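You operate a simulated robot arm through the tools that you are given. There is no shell and no other tool. Be economical: measure what you need, move in short steps, check, and stop when the job is done.

Carry out the task below with a simulated robot arm. There is one attempt and no reset: what you move stays moved.

Task
Open the lid of the winder case.

The check looks at the end state, three seconds after you hand in, the way a careful person would. Anything else that was tipped, shoved, dropped, spilled or broken makes it a failure. Lids that push on must go on centred and level and be pressed home; caps that screw on are set level and turned clockwise until they are tight.

Robot
A 7-joint arm with a two-finger parallel gripper, fixed in place. Base frame: the origin is at the foot of the arm, x ahead of it, y to its left, z up. Readings come in cm, degrees, newtons and seconds.
With the tool pointing down near the work surface it reaches from about 24 to 60 cm from the base axis. Its first joint turns from -66.0 to 66.0 degrees. Payload 2.5 kg.
The TCP is the grasp point between the finger pads, 2.3 cm short of the fingertips. In the tool frame z runs along the fingers and y along their closing line. The gripper opens to 9.4 cm. The fingers are 3.8 cm wide and 1 cm thick; the gripper's body (5.4 by 9.6 cm) begins 3.9 cm behind the TCP.
Orientation is told as [roll, pitch, yaw] about the base's x, y, z axes, in that order, counted from this pose: with the fingers straight down and closing along the base's y, the tool's x points along the base's -x, its y along +y and its z along -z.

Tools
- The arm moves only by the tool servo_tool. Its argument "moves" is a list of rows, each a list of 7 numbers: the shift along the tool's x, y, z in cm, then the turn, a rotation vector about the tool's x, y, z in degrees, then the gripper command, from -1 (shut) to 1 (fully open), values between in proportion. In form: [[x, y, z, ax, ay, az, gripper], ...]. A call has 1 to 20 rows; each row is the pose to reach, as a shift and turn from the pose commanded when the call began, along the tool's axes at that moment. Rows are played at 5 a second. More than 5 cm and 8.6 degrees between two rows, or a gripper value outside its range, and nothing of the call is played. Where a pose cannot be reached the arm comes as near as it can. A force on the tool above 40 N (or 10 N above the force at the start of the call, whichever is more), or a blocked arm, ends the call early, and 0.2 s more pass. The fingers move at their own pace (about 10.8 cm/s each) and stop on an object; they squeeze with about 29 N. The grip force told is the motor's: it shows also when the fingers shut on nothing. Time passes only in rows, and 0.2 s behind the last, so rows that repeat a pose let the fingers close. It gives the time, the measured TCP pose, the force on the tool (base axes), the opening and the grip force at its end, in the units of the frame above (readings bear some noise).
- Cameras (640 x 400 px; columns grow to the right, rows downward): "scene" is fixed at [10.11, -39.37, 55.38]; the picture's right is [0.94, -0.34, 0.00], its down [-0.16, -0.44, -0.89] and it looks along [0.30, 0.83, -0.47] (base axes); focal length 343 px, centre (320, 200). "wrist" rides on the gripper at [-3.9, 0, -4.4] in the tool frame; the picture's right is [0.00, -1.00, 0.00], its down [0.97, 0.00, -0.24] and it looks along [0.24, 0.00, 0.97] (tool axes); focal length 218 px, centre (320, 200). There is no depth. A picture from a camera that has moved, and an enlarged one, comes with that camera's place and axes in the base frame and with its lens.
- snapshot(camera): a new picture of that camera. No time passes.
- zoom(camera, box): a new picture of the part [left, top, right, bottom] of that camera's present view, enlarged. No time passes.
- finish_job(): hands the job in; it is judged then, once.

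Go step by step. Nothing tells you positions but the pictures and the camera data: compare them with the known pose of the tool, close in by small moves and look again before you grip or let go. The budget is 90 turns and 36 pictures, counting those below and the enlarged ones. Unless the task says otherwise, let go and move clear before handing in, and close with one line.

The tools are called after "Request:" as a command line: name --pt "numbers of a row" for each row, then --argument value for the rest, lists and objects as JSON in quotes. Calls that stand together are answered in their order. servo_tool: Moves the arm, as the interface text tells. Its arguments: {"type":"object","properties":{"moves":{"type":"array","items":{"type":"array","items":{"type":"number"}}}},"required":["moves"]} The other tools are called the same way: snapshot (camera) takes a picture; zoom (camera, box) takes an enlarged picture of a part of a camera's view; finish_job () hands the job in.

At the start:

```text
time_s: 0.0
ee_pos: [36.39, 19.15, 39.57]
ee_rot: [0.1, 0.0, -0.1]
wrist_force: [0.8, -0.2, 0.5]
gripper_width: 9.43
grip_force: 0.1
```

scene: 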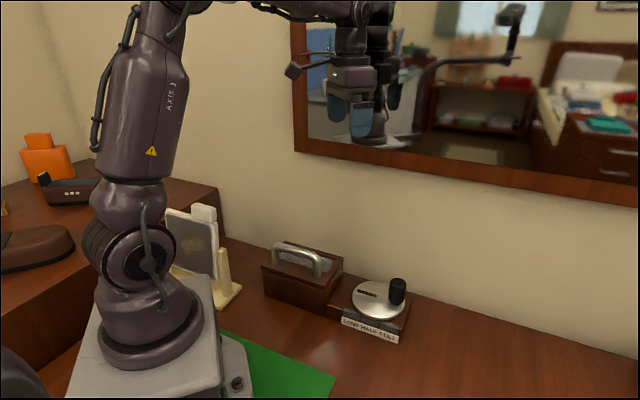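
wrist: 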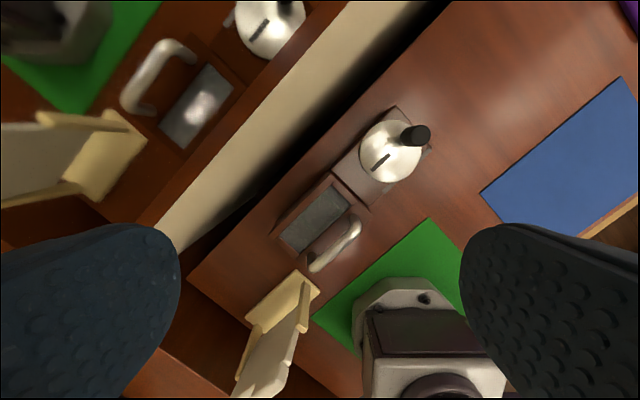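

I see a wooden case with a metal handle and, beside it, a crank disc on a block with a label. I'll zoom in to read the label and see how they relate.

Request:
zoom --camera "scene" --box '[240, 220, 440, 345]'

Request:
zoom --camera "wrist" --box '[240, 90, 460, 290]'

```text
3.20 times, centred on (340, 282) of scene
camera zoom: at [10.11, -39.37, 55.38], right [0.94, -0.34, 0.0], down [-0.16, -0.44, -0.89], along [0.3, 0.83, -0.47], focal length 1098 px, centre (256, -64)
```

zoom: 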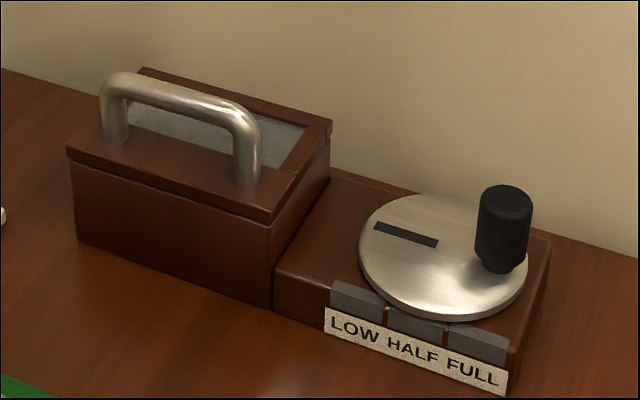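

```text
2.00 times, centred on (350, 190) of wrist
camera zoom: at [40.41, 19.14, 44.02], right [0.0, -1.0, 0.0], down [-0.97, 0.0, 0.24], along [-0.24, 0.0, -0.97], focal length 436 px, centre (260, 220)
```

zoom: 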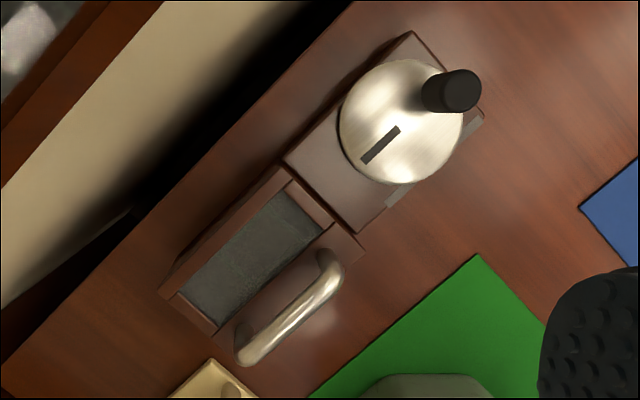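

The handle triangulates roughly to (25, 16, z 12), with the case turned about -43° in yaw. The heights are uncertain, so I'll move above the handle, turn to match it, and measure again.

Request:
servo_tool --pt "2 -0.5 1.5 0 0 7 1" --pt "4 -1 3 0 0 14 1" --pt "6 -1.6 4.5 0 0 21 1" --pt "8 -2.2 6 0 0 28 1" --pt "10 -2.8 8 0 0 35 1" --pt "11.4 -3.25 10 0 0 43 1" --pt "11.4 -3.25 10 0 0 43 1"

Request:
snapshot --camera "wrist"

Request:
snapshot --camera "scene"

```text
time_s: 1.6
ee_pos: [24.97, 15.82, 29.44]
ee_rot: [0.0, 0.0, -43.2]
wrist_force: [0.8, -0.4, 0.0]
gripper_width: 9.4
grip_force: 0.0
```

```text
31 pictures are left
camera wrist: at [27.87, 13.19, 33.94], right [-0.68, -0.73, 0.0], down [-0.71, 0.66, 0.24], along [-0.17, 0.16, -0.97], focal length 218 px, centre (320, 200)
```

wrist: 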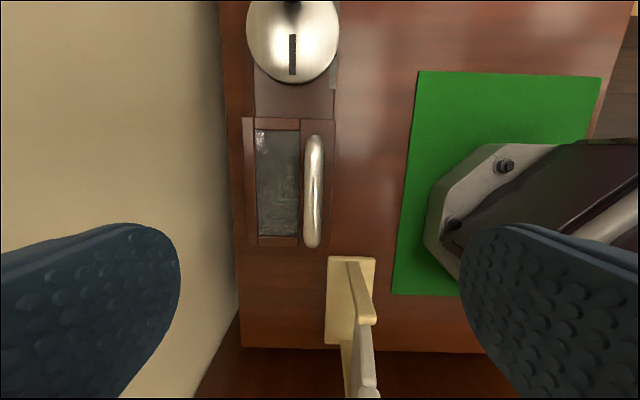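

```text
30 pictures are left
```

scene: 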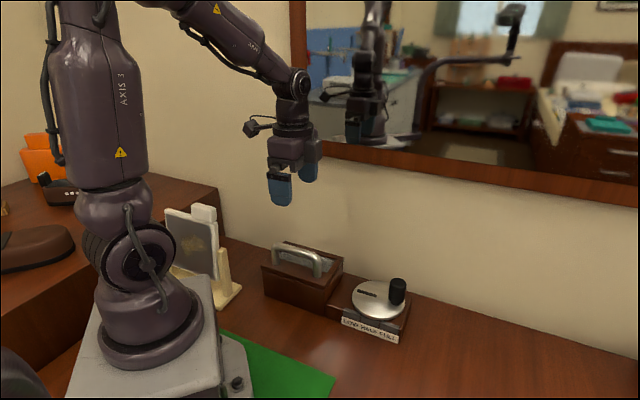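

The yaw matches and the handle is almost under the tool, about 0.6 cm off in tool y. I'll correct that and descend partway.

Request:
servo_tool --pt "0.1 0.3 4 0 0 0 1" --pt "0.2 0.55 8 0 0 0 1" --pt "0.2 0.55 11 0 0 0 1" --pt "0.2 0.55 12.5 0 0 0 1" --pt "0.2 0.55 12.5 0 0 0 1"

Request:
snapshot --camera "wrist"

Request:
zoom --camera "scene" --box '[220, 180, 420, 305]'

```text
time_s: 2.8
ee_pos: [25.21, 16.34, 16.9]
ee_rot: [0.1, 0.1, -43.0]
wrist_force: [0.3, 0.6, -0.2]
gripper_width: 9.41
grip_force: 0.0
```

```text
29 pictures are left
camera wrist: at [28.2, 13.75, 21.43], right [-0.68, -0.73, 0.0], down [-0.71, 0.66, 0.24], along [-0.18, 0.16, -0.97], focal length 218 px, centre (320, 200)
```

wrist: 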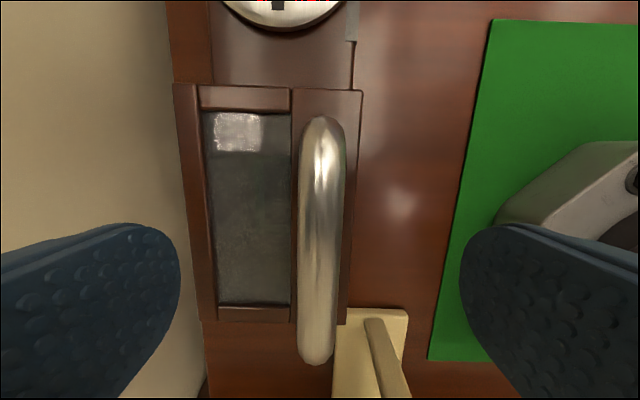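

```text
3.20 times, centred on (320, 242) of scene
camera zoom: at [10.11, -39.37, 55.38], right [0.94, -0.34, 0.0], down [-0.16, -0.44, -0.89], along [0.3, 0.83, -0.47], focal length 1098 px, centre (320, 64)
```

zoom: 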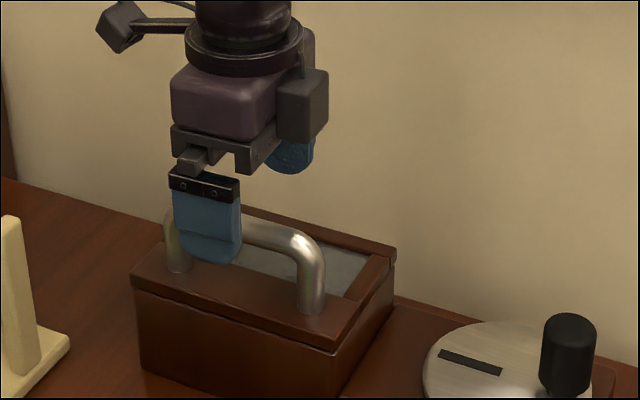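

The handle is centred between the fingers and its bar centre is near z 12.6. I'll lower to straddle the bar, then close gently.

Request:
servo_tool --pt "0 0 1.5 0 0 0 1" --pt "0 0 3 0 0 0 1" --pt "0 0 4 0 0 0 1" --pt "0 0 4 0 0 0 1"

Request:
zoom --camera "scene" --box '[220, 180, 420, 305]'

Request:
snapshot --camera "wrist"

```text
time_s: 3.8
ee_pos: [25.14, 16.45, 12.93]
ee_rot: [0.0, 0.0, -43.0]
wrist_force: [0.9, 0.2, 0.1]
gripper_width: 9.39
grip_force: 0.0
```

```text
3.20 times, centred on (320, 242) of scene
camera zoom: at [10.11, -39.37, 55.38], right [0.94, -0.34, 0.0], down [-0.16, -0.44, -0.89], along [0.3, 0.83, -0.47], focal length 1098 px, centre (320, 64)
```

zoom: 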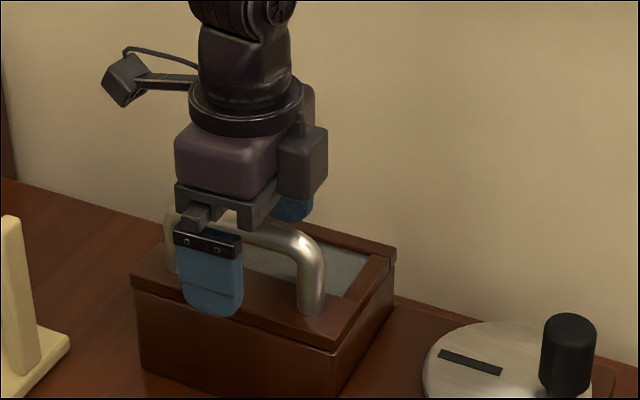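

```text
26 pictures are left
camera wrist: at [28.18, 13.76, 17.47], right [-0.68, -0.73, 0.0], down [-0.71, 0.66, 0.24], along [-0.18, 0.16, -0.97], focal length 218 px, centre (320, 200)
```

wrist: 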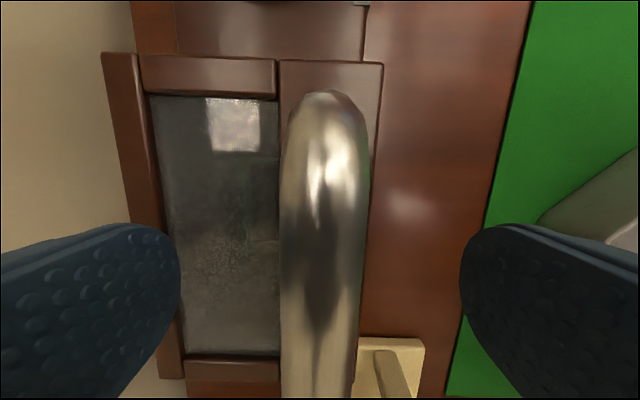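

The bar sits between the fingers with nothing touching. I'll close on it.

Request:
servo_tool --pt "0 0 0.1 0 0 0 0" --pt "0 0 0.1 0 0 0 -0.5" --pt "0 0 0.1 0 0 0 -1" --pt "0 0 0.1 0 0 0 -1" --pt "0 0 0.1 0 0 0 -1"

```text
time_s: 5.0
ee_pos: [25.26, 16.52, 12.85]
ee_rot: [0.2, 0.0, -43.2]
wrist_force: [1.7, 5.0, -2.9]
gripper_width: 1.84
grip_force: 44.7
```

The bar is gripped, with an opening of 1.84 cm. I'll lift a little to see whether the lid is free.

Request:
servo_tool --pt "0 0 -0.2 0 0 0 -1" --pt "0 0 -0.5 0 0 0 -1" --pt "0 0 -0.8 0 0 0 -1" --pt "0 0 -0.8 0 0 0 -1"

Request:
zoom --camera "scene" --box '[220, 180, 420, 305]'

```text
time_s: 5.6
ee_pos: [25.48, 16.74, 13.36]
ee_rot: [0.8, -0.1, -43.6]
wrist_force: [-0.9, 3.2, -1.0]
gripper_width: 1.82
grip_force: 45.1
stopped in row 3: the force on the tool passed its limit (the readings are from after the stop); the commanded pose is now the measured one
```

```text
3.20 times, centred on (320, 242) of scene
camera zoom: at [10.11, -39.37, 55.38], right [0.94, -0.34, 0.0], down [-0.16, -0.44, -0.89], along [0.3, 0.83, -0.47], focal length 1098 px, centre (320, 64)
```

zoom: 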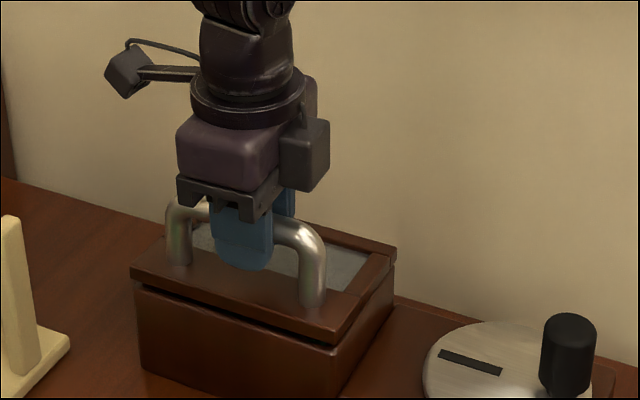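

The lid's front edge has risen and the lid hinges freely on its wall side; the force came from lifting straight up instead of along the arc. I'll follow the hinge arc (radius about 8.4 cm) in small steps.

Request:
servo_tool --pt "0 0.27 -0.35 0 0 0 -1" --pt "0 0.56 -0.68 0 0 0 -1" --pt "0 0.87 -1.0 0 0 0 -1" --pt "0 1.18 -1.31 0 0 0 -1" --pt "0 1.5 -1.6 0 0 0 -1" --pt "0 1.86 -1.88 0 0 0 -1"

Request:
zoom --camera "scene" --box '[220, 180, 420, 305]'

```text
time_s: 7.0
ee_pos: [26.71, 17.89, 15.39]
ee_rot: [0.6, -0.3, -43.2]
wrist_force: [7.8, -7.8, -6.3]
gripper_width: 1.83
grip_force: 45.1
```

```text
3.20 times, centred on (320, 242) of scene
camera zoom: at [10.11, -39.37, 55.38], right [0.94, -0.34, 0.0], down [-0.16, -0.44, -0.89], along [0.3, 0.83, -0.47], focal length 1098 px, centre (320, 64)
```

zoom: 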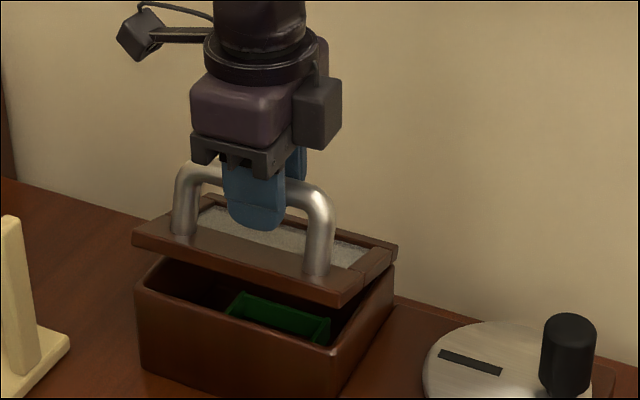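

The lid is following and the inside of the case is showing, with low force. I'll carry on along the re-fitted arc.

Request:
servo_tool --pt "0 0.31 -0.55 0 0 0 -1" --pt "0 0.8 -0.9 0 0 0 -1" --pt "0 1.32 -1.21 0 0 0 -1" --pt "0 1.86 -1.49 0 0 0 -1" --pt "0 2.42 -1.72 0 0 0 -1" --pt "0 2.7 -1.82 0 0 0 -1"

Request:
zoom --camera "scene" --box '[220, 180, 420, 305]'

Request:
snapshot --camera "wrist"

```text
time_s: 7.5
ee_pos: [27.09, 18.26, 15.73]
ee_rot: [1.2, -0.1, -43.8]
wrist_force: [-1.6, 2.9, 0.1]
gripper_width: 1.78
grip_force: 44.7
stopped in row 2: the force on the tool passed its limit (the readings are from after the stop); the commanded pose is now the measured one
```

```text
3.20 times, centred on (320, 242) of scene
camera zoom: at [10.11, -39.37, 55.38], right [0.94, -0.34, 0.0], down [-0.16, -0.44, -0.89], along [0.3, 0.83, -0.47], focal length 1098 px, centre (320, 64)
```

zoom: 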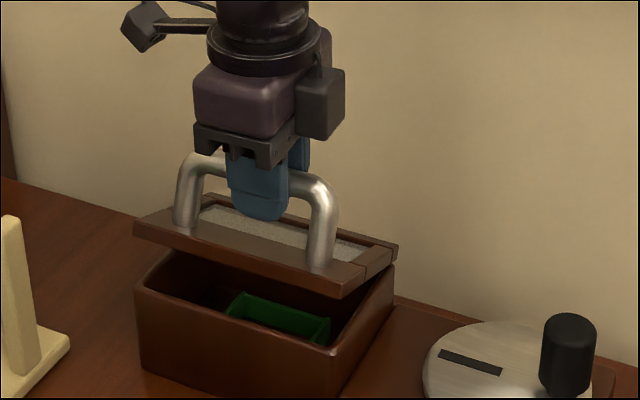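

```text
22 pictures are left
camera wrist: at [29.95, 15.57, 20.3], right [-0.69, -0.72, -0.02], down [-0.71, 0.67, 0.24], along [-0.16, 0.18, -0.97], focal length 218 px, centre (320, 200)
```

wrist: 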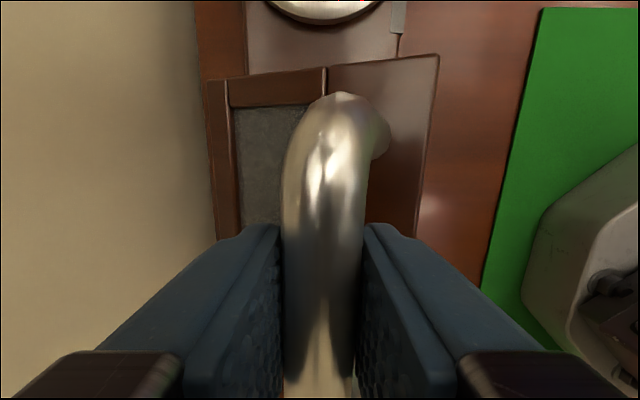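

The call stopped on force about 25° open. The lid is still moving freely and the reading relaxed afterwards, so I'll try smaller steps to see which way the load builds.

Request:
servo_tool --pt "0 0.12 -0.09 0 0 0 -1" --pt "0 0.25 -0.18 0 0 0 -1" --pt "0 0.37 -0.26 0 0 0 -1" --pt "0 0.5 -0.34 0 0 0 -1"

```text
time_s: 8.5
ee_pos: [27.49, 18.67, 16.17]
ee_rot: [1.1, -0.4, -43.3]
wrist_force: [1.4, 1.1, -10.5]
gripper_width: 1.82
grip_force: 44.9
```

That works: the lid moved smoothly at about 10 N. I'll continue at this pace.

Request:
servo_tool --pt "0 0.21 -0.14 0 0 0 -1" --pt "0 0.43 -0.27 0 0 0 -1" --pt "0 0.65 -0.39 0 0 0 -1" --pt "0 0.88 -0.51 0 0 0 -1" --pt "0 1.1 -0.62 0 0 0 -1" --pt "0 1.33 -0.72 0 0 0 -1"

Request:
zoom --camera "scene" --box '[220, 180, 420, 305]'

```text
time_s: 9.9
ee_pos: [28.39, 19.57, 16.76]
ee_rot: [1.1, -0.4, -43.4]
wrist_force: [4.6, -8.7, -4.1]
gripper_width: 1.79
grip_force: 45.4
```

```text
3.20 times, centred on (320, 242) of scene
camera zoom: at [10.11, -39.37, 55.38], right [0.94, -0.34, 0.0], down [-0.16, -0.44, -0.89], along [0.3, 0.83, -0.47], focal length 1098 px, centre (320, 64)
```

zoom: 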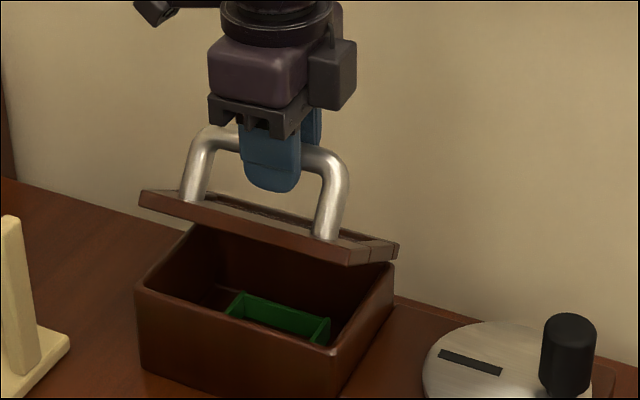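

It's about 40° open with low force. Continuing along the arc.

Request:
servo_tool --pt "0 0.2 -0.08 0 0 0 -1" --pt "0 0.4 -0.16 0 0 0 -1" --pt "0 0.63 -0.24 0 0 0 -1" --pt "0 0.86 -0.31 0 0 0 -1" --pt "0 1.1 -0.37 0 0 0 -1" --pt "0 1.33 -0.42 0 0 0 -1" --pt "0 1.58 -0.46 0 0 0 -1" --pt "0 1.83 -0.5 0 0 0 -1"

Request:
snapshot --camera "wrist"

Request:
zoom --camera "scene" --box '[220, 180, 420, 305]'

```text
time_s: 11.7
ee_pos: [29.72, 20.92, 17.43]
ee_rot: [1.1, -0.4, -43.3]
wrist_force: [7.5, -14.2, 6.1]
gripper_width: 1.82
grip_force: 45.5
```

```text
20 pictures are left
camera wrist: at [32.5, 18.19, 21.98], right [-0.69, -0.73, -0.02], down [-0.71, 0.66, 0.23], along [-0.16, 0.18, -0.97], focal length 218 px, centre (320, 200)
```

wrist: 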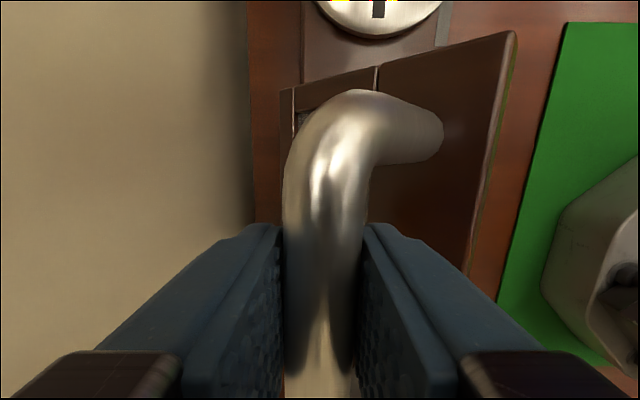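

```text
3.20 times, centred on (320, 242) of scene
camera zoom: at [10.11, -39.37, 55.38], right [0.94, -0.34, 0.0], down [-0.16, -0.44, -0.89], along [0.3, 0.83, -0.46], focal length 1098 px, centre (320, 64)
```

zoom: 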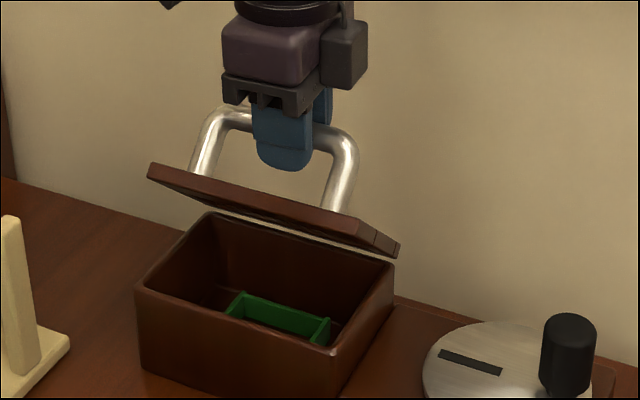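

It's about 53° open, and the wall is still about 2 cm clear of the gripper body. I'll go a little further.

Request:
servo_tool --pt "0 0.25 -0.04 0 0 0 -1" --pt "0 0.5 -0.06 0 0 0 -1" --pt "0 0.75 -0.08 0 0 0 -1" --pt "0 1.0 -0.09 0 0 0 -1" --pt "0 1.25 -0.1 0 0 0 -1"

Request:
zoom --camera "scene" --box '[220, 180, 420, 305]'

```text
time_s: 12.9
ee_pos: [30.48, 21.79, 17.53]
ee_rot: [1.1, -0.3, -43.3]
wrist_force: [6.6, -12.1, 4.5]
gripper_width: 1.83
grip_force: 45.5
```

```text
3.20 times, centred on (320, 242) of scene
camera zoom: at [10.11, -39.37, 55.38], right [0.94, -0.34, 0.0], down [-0.16, -0.44, -0.89], along [0.3, 0.83, -0.47], focal length 1098 px, centre (320, 64)
```

zoom: 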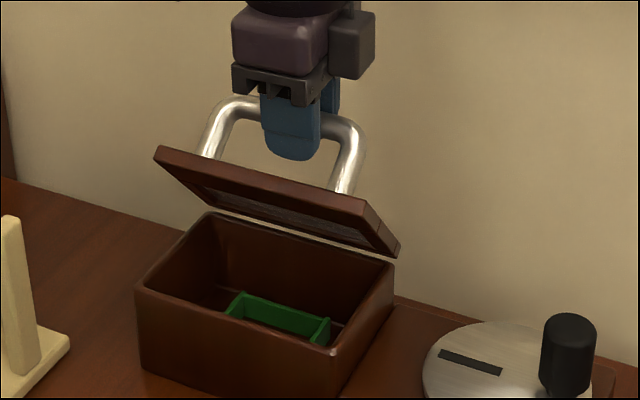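

It's now about 60° open, near the limit for the gripper body against the wall. I'll loosen the fingers slightly so the front finger can still catch the bar, and see whether the lid stays put.

Request:
servo_tool --pt "0 0 0 0 0 0 -0.3" --pt "0 0 0 0 0 0 -0.3" --pt "0 0 0 0 0 0 -0.3" --pt "0 0 0 0 0 0 -0.3"

Request:
zoom --camera "scene" --box '[220, 180, 420, 305]'

Request:
snapshot --camera "wrist"

```text
time_s: 13.9
ee_pos: [30.43, 21.8, 17.56]
ee_rot: [1.1, -0.3, -43.2]
wrist_force: [0.3, 0.0, 0.2]
gripper_width: 3.28
grip_force: 0.1
```

```text
3.20 times, centred on (320, 242) of scene
camera zoom: at [10.11, -39.37, 55.38], right [0.94, -0.34, 0.0], down [-0.16, -0.44, -0.89], along [0.3, 0.83, -0.47], focal length 1098 px, centre (320, 64)
```

zoom: 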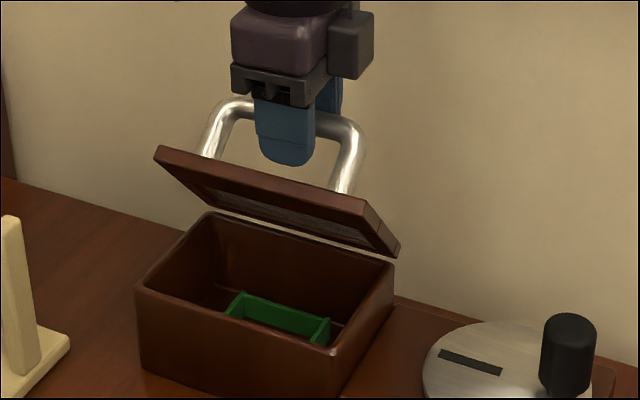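

```text
16 pictures are left
camera wrist: at [33.31, 19.15, 22.07], right [-0.68, -0.73, -0.02], down [-0.71, 0.66, 0.24], along [-0.16, 0.17, -0.97], focal length 218 px, centre (320, 200)
```

wrist: 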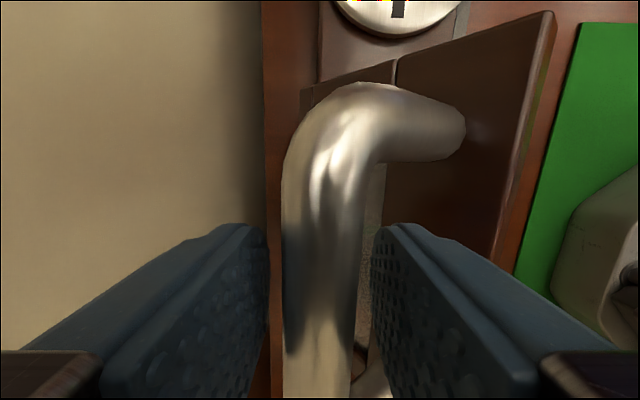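

The lid holds its angle by itself with no contact. I'd like it wider open, so I'll lift clear, shut the fingers, and come down in front of the lid to push its underside from a higher clear position.

Request:
servo_tool --pt "0 0 -2 0 0 0 -0.3" --pt "0 0 -4 0 0 0 -0.3" --pt "0 0 -6 0 0 0 -0.3" --pt "0 -2.5 -6.5 0 0 0 -0.3" --pt "0 -5 -6.5 0 0 0 -1" --pt "0 -8.8 -6.5 0 0 0 -1" --pt "0 -8.8 -3.5 0 0 0 -1" --pt "0 -8.8 -1.5 0 0 0 -1" --pt "0 -8.8 -0.5 0 0 0 -1" --pt "0 -8.8 -0.5 0 0 0 -1"

Request:
zoom --camera "scene" --box '[220, 180, 420, 305]'

Request:
snapshot --camera "wrist"

```text
time_s: 16.1
ee_pos: [24.36, 15.43, 17.87]
ee_rot: [1.1, -0.2, -43.1]
wrist_force: [-0.1, -0.1, -0.5]
gripper_width: 0.01
grip_force: 29.1
```

```text
3.20 times, centred on (320, 242) of scene
camera zoom: at [10.11, -39.37, 55.38], right [0.94, -0.34, 0.0], down [-0.16, -0.44, -0.89], along [0.3, 0.83, -0.47], focal length 1098 px, centre (320, 64)
```

zoom: 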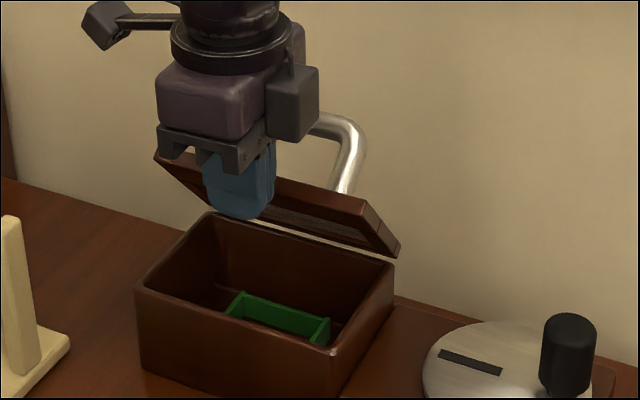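

```text
14 pictures are left
camera wrist: at [27.25, 12.74, 22.36], right [-0.68, -0.73, -0.02], down [-0.71, 0.66, 0.24], along [-0.16, 0.17, -0.97], focal length 218 px, centre (320, 200)
```

wrist: 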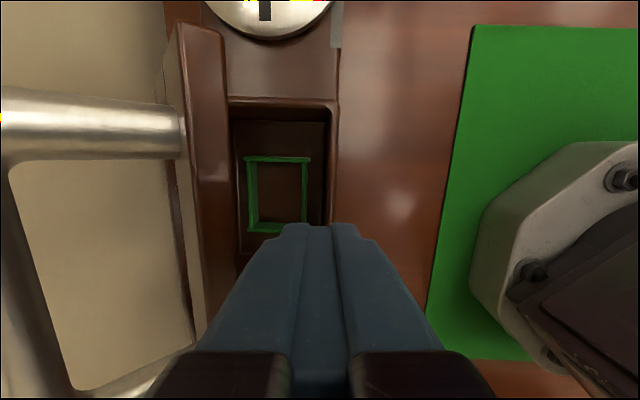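

The fingers are in front of the lid's underside, above the open case. I'll push slowly toward the wall.

Request:
servo_tool --pt "0 0.8 0 0 0 0 -1" --pt "0 1.6 0 0 0 0 -1" --pt "0 2.2 0 0 0 0 -1" --pt "0 2.6 0 0 0 0 -1" --pt "0 3.0 0 0 0 0 -1" --pt "0 3.4 0 0 0 0 -1" --pt "0 3.8 0 0 0 0 -1" --pt "0 4.2 0 0 0 0 -1" --pt "0 4.6 0 0 0 0 -1" --pt "0 5.0 0 0 0 0 -1"

Request:
zoom --camera "scene" --box '[220, 180, 420, 305]'

Request:
snapshot --camera "wrist"

```text
time_s: 17.1
ee_pos: [26.05, 17.14, 17.98]
ee_rot: [0.5, -0.2, -43.3]
wrist_force: [-5.9, -5.0, 9.9]
gripper_width: 0.0
grip_force: 28.8
stopped in row 5: the force on the tool passed its limit (the readings are from after the stop); the commanded pose is now the measured one
```

```text
3.20 times, centred on (320, 242) of scene
camera zoom: at [10.11, -39.37, 55.38], right [0.94, -0.34, 0.0], down [-0.16, -0.44, -0.89], along [0.3, 0.83, -0.46], focal length 1098 px, centre (320, 64)
```

zoom: 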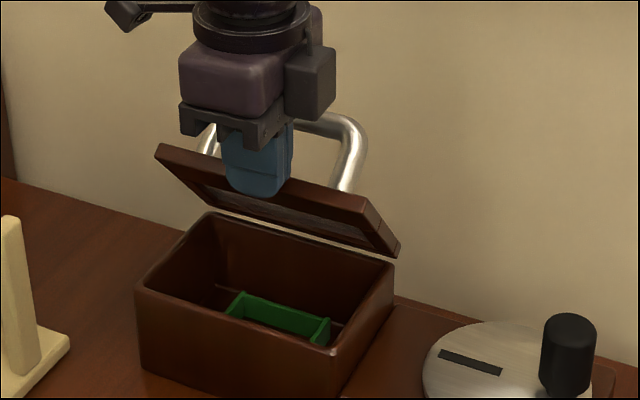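

```text
12 pictures are left
camera wrist: at [28.94, 14.48, 22.47], right [-0.69, -0.73, -0.01], down [-0.71, 0.66, 0.24], along [-0.17, 0.17, -0.97], focal length 218 px, centre (320, 200)
```

wrist: 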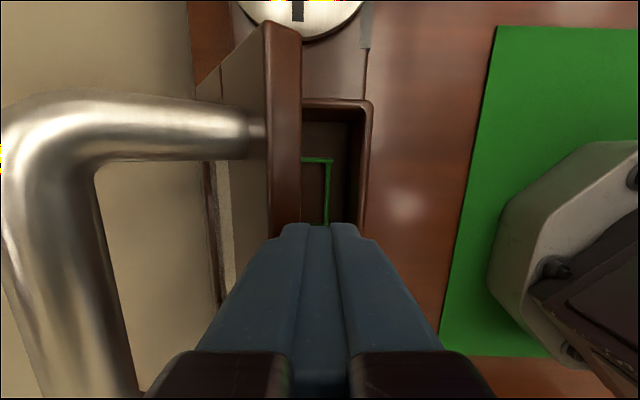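

The push met resistance just at contact, and earlier only slow motion stayed within the force limit. I'll push more gently to see whether the lid still moves or is at a stop.

Request:
servo_tool --pt "0 0.1 0 0 0 0 -1" --pt "0 0.2 0 0 0 0 -1" --pt "0 0.3 0 0 0 0 -1" --pt "0 0.4 0 0 0 0 -1" --pt "0 0.5 0 0 0 0 -1" --pt "0 0.6 0 0 0 0 -1" --pt "0 0.7 0 0 0 0 -1" --pt "0 0.8 0 0 0 0 -1" --pt "0 0.9 0 0 0 0 -1" --pt "0 1.0 0 0 0 0 -1"

```text
time_s: 17.8
ee_pos: [26.11, 17.15, 17.83]
ee_rot: [0.1, -0.1, -43.3]
wrist_force: [-6.9, -5.7, 9.2]
gripper_width: 0.0
grip_force: 28.0
stopped in row 3: the force on the tool passed its limit (the readings are from after the stop); the commanded pose is now the measured one
```

The upward reaction suggests my rounded fingertips are only catching the top of the lid's edge. I'll back off, lower 2.4 cm, and push again below the edge.

Request:
servo_tool --pt "0 -1 0 0 0 0 -1" --pt "0 -2.0 0 0 0 0 -1" --pt "0 -2.0 1.2 0 0 0 -1" --pt "0 -2.0 2.4 0 0 0 -1" --pt "0 -1.5 2.4 0 0 0 -1" --pt "0 -1 2.4 0 0 0 -1" --pt "0 -0.5 2.4 0 0 0 -1" --pt "0 -0.2 2.4 0 0 0 -1" --pt "0 0.1 2.4 0 0 0 -1" --pt "0 0.3 2.4 0 0 0 -1" --pt "0 0.5 2.4 0 0 0 -1" --pt "0 0.7 2.4 0 0 0 -1"

Request:
zoom --camera "scene" --box '[220, 180, 420, 305]'

```text
time_s: 20.4
ee_pos: [26.59, 17.77, 15.59]
ee_rot: [0.4, -0.1, -43.4]
wrist_force: [-0.2, -0.8, 0.9]
gripper_width: 0.01
grip_force: 28.8
```

```text
3.20 times, centred on (320, 242) of scene
camera zoom: at [10.11, -39.37, 55.38], right [0.94, -0.34, 0.0], down [-0.16, -0.44, -0.89], along [0.3, 0.83, -0.47], focal length 1098 px, centre (320, 64)
```

zoom: 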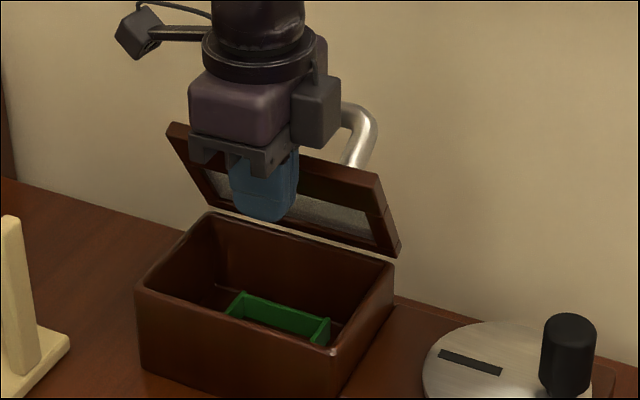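

That worked; the lid is opening further with hardly any force. I'll keep pushing slowly.

Request:
servo_tool --pt "0 0.2 0 0 0 0 -1" --pt "0 0.4 0 0 0 0 -1" --pt "0 0.6 0 0 0 0 -1" --pt "0 0.8 0 0 0 0 -1" --pt "0 1.0 0 0 0 0 -1" --pt "0 1.2 0 0 0 0 -1" --pt "0 1.4 0 0 0 0 -1" --pt "0 1.6 0 0 0 0 -1" --pt "0 1.8 0 0 0 0 -1" --pt "0 2.0 0 0 0 0 -1"

Request:
zoom --camera "scene" --box '[220, 180, 420, 305]'

Request:
snapshot --camera "wrist"

```text
time_s: 22.6
ee_pos: [27.95, 19.22, 15.54]
ee_rot: [0.3, -0.1, -43.4]
wrist_force: [-1.0, -1.2, -0.3]
gripper_width: 0.0
grip_force: 28.7
```

```text
3.20 times, centred on (320, 242) of scene
camera zoom: at [10.11, -39.37, 55.38], right [0.94, -0.34, 0.0], down [-0.16, -0.44, -0.89], along [0.3, 0.83, -0.47], focal length 1098 px, centre (320, 64)
```

zoom: 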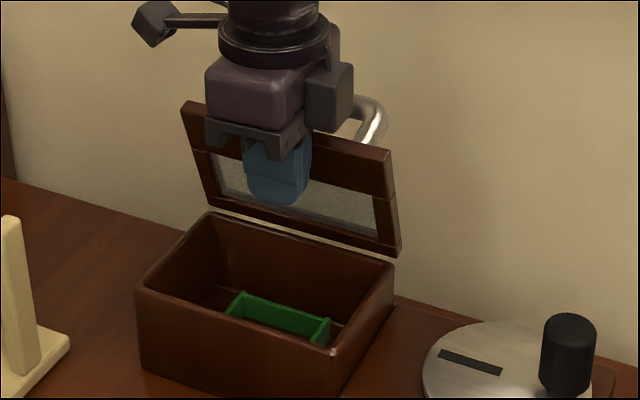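

```text
9 pictures are left
camera wrist: at [30.87, 16.52, 20.09], right [-0.69, -0.73, 0.0], down [-0.71, 0.67, 0.24], along [-0.17, 0.17, -0.97], focal length 218 px, centre (320, 200)
```

wrist: 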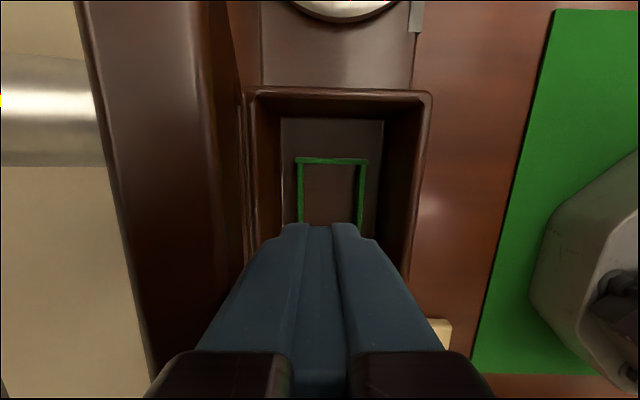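

The lid stands at about 80° and moves easily. I'll nudge it slightly more, then back away and rise clear.

Request:
servo_tool --pt "0 0.2 0 0 0 0 -1" --pt "0 0.4 0 0 0 0 -1" --pt "0 0.6 0 0 0 0 -1" --pt "0 0.8 0 0 0 0 -1" --pt "0 0.8 0 0 0 0 -1"

Request:
servo_tool --pt "0 -1 0 0 0 0 -1" --pt "0 -3 0 0 0 0 -1" --pt "0 -4.5 -2 0 0 0 -1" --pt "0 -4.5 -6 0 0 0 -1" --pt "0 -4.5 -10 0 0 0 -1" --pt "0 -4.5 -14 0 0 0 -1" --pt "0 -4.5 -14 0 0 0 -1"

Request:
snapshot --camera "scene"

Request:
zoom --camera "scene" --box '[220, 180, 420, 305]'

```text
time_s: 23.8
ee_pos: [28.45, 19.68, 15.47]
ee_rot: [0.3, -0.1, -43.3]
wrist_force: [1.0, -0.4, 0.0]
gripper_width: 0.02
grip_force: 28.9
```

```text
time_s: 25.4
ee_pos: [25.32, 16.53, 29.5]
ee_rot: [0.3, -0.1, -43.4]
wrist_force: [0.1, 0.2, 0.1]
gripper_width: 0.0
grip_force: 28.5
```

```text
8 pictures are left
```

scene: 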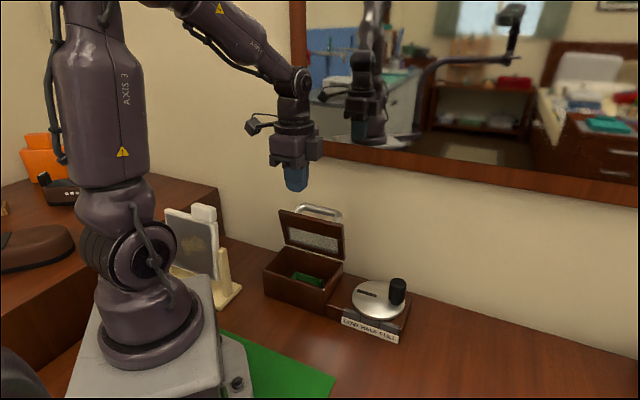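

```text
3.20 times, centred on (320, 242) of scene
camera zoom: at [10.11, -39.37, 55.38], right [0.94, -0.34, 0.0], down [-0.16, -0.44, -0.89], along [0.3, 0.83, -0.47], focal length 1098 px, centre (320, 64)
```

zoom: 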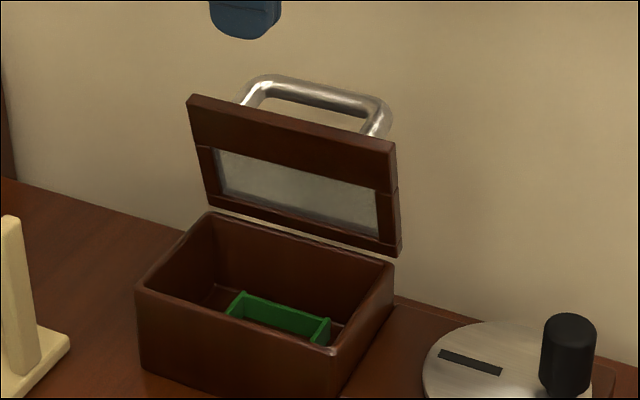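

The lid stands open near vertical, the gripper is clear, and nothing else was disturbed. I'll wait about 3 s to make sure it doesn't creep shut.

Request:
servo_tool --pt "0 0 0 0 0 0 -1" --pt "0 0 0 0 0 0 -1" --pt "0 0 0 0 0 0 -1" --pt "0 0 0 0 0 0 -1" --pt "0 0 0 0 0 0 -1" --pt "0 0 0 0 0 0 -1" --pt "0 0 0 0 0 0 -1" --pt "0 0 0 0 0 0 -1" --pt "0 0 0 0 0 0 -1" --pt "0 0 0 0 0 0 -1" --pt "0 0 0 0 0 0 -1" --pt "0 0 0 0 0 0 -1" --pt "0 0 0 0 0 0 -1" --pt "0 0 0 0 0 0 -1" --pt "0 0 0 0 0 0 -1"

Request:
zoom --camera "scene" --box '[220, 180, 420, 305]'

```text
time_s: 28.6
ee_pos: [25.37, 16.42, 29.54]
ee_rot: [0.5, 0.0, -43.4]
wrist_force: [0.5, -0.9, 0.0]
gripper_width: 0.0
grip_force: 28.8
```

```text
3.20 times, centred on (320, 242) of scene
camera zoom: at [10.11, -39.37, 55.38], right [0.94, -0.34, 0.0], down [-0.16, -0.44, -0.89], along [0.3, 0.83, -0.47], focal length 1098 px, centre (320, 64)
```

zoom: 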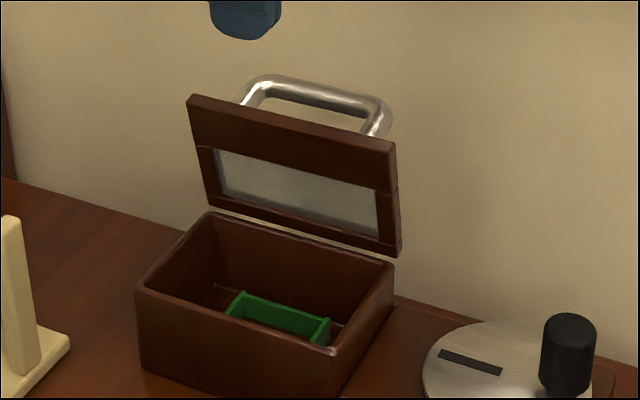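

The lid hasn't moved, so I'm handing in.

Request:
finish_job

```text
The job is handed in.
```

The winder case's lid is open, near vertical, and it held still for about 3 s with the gripper clear; nothing else looks disturbed.
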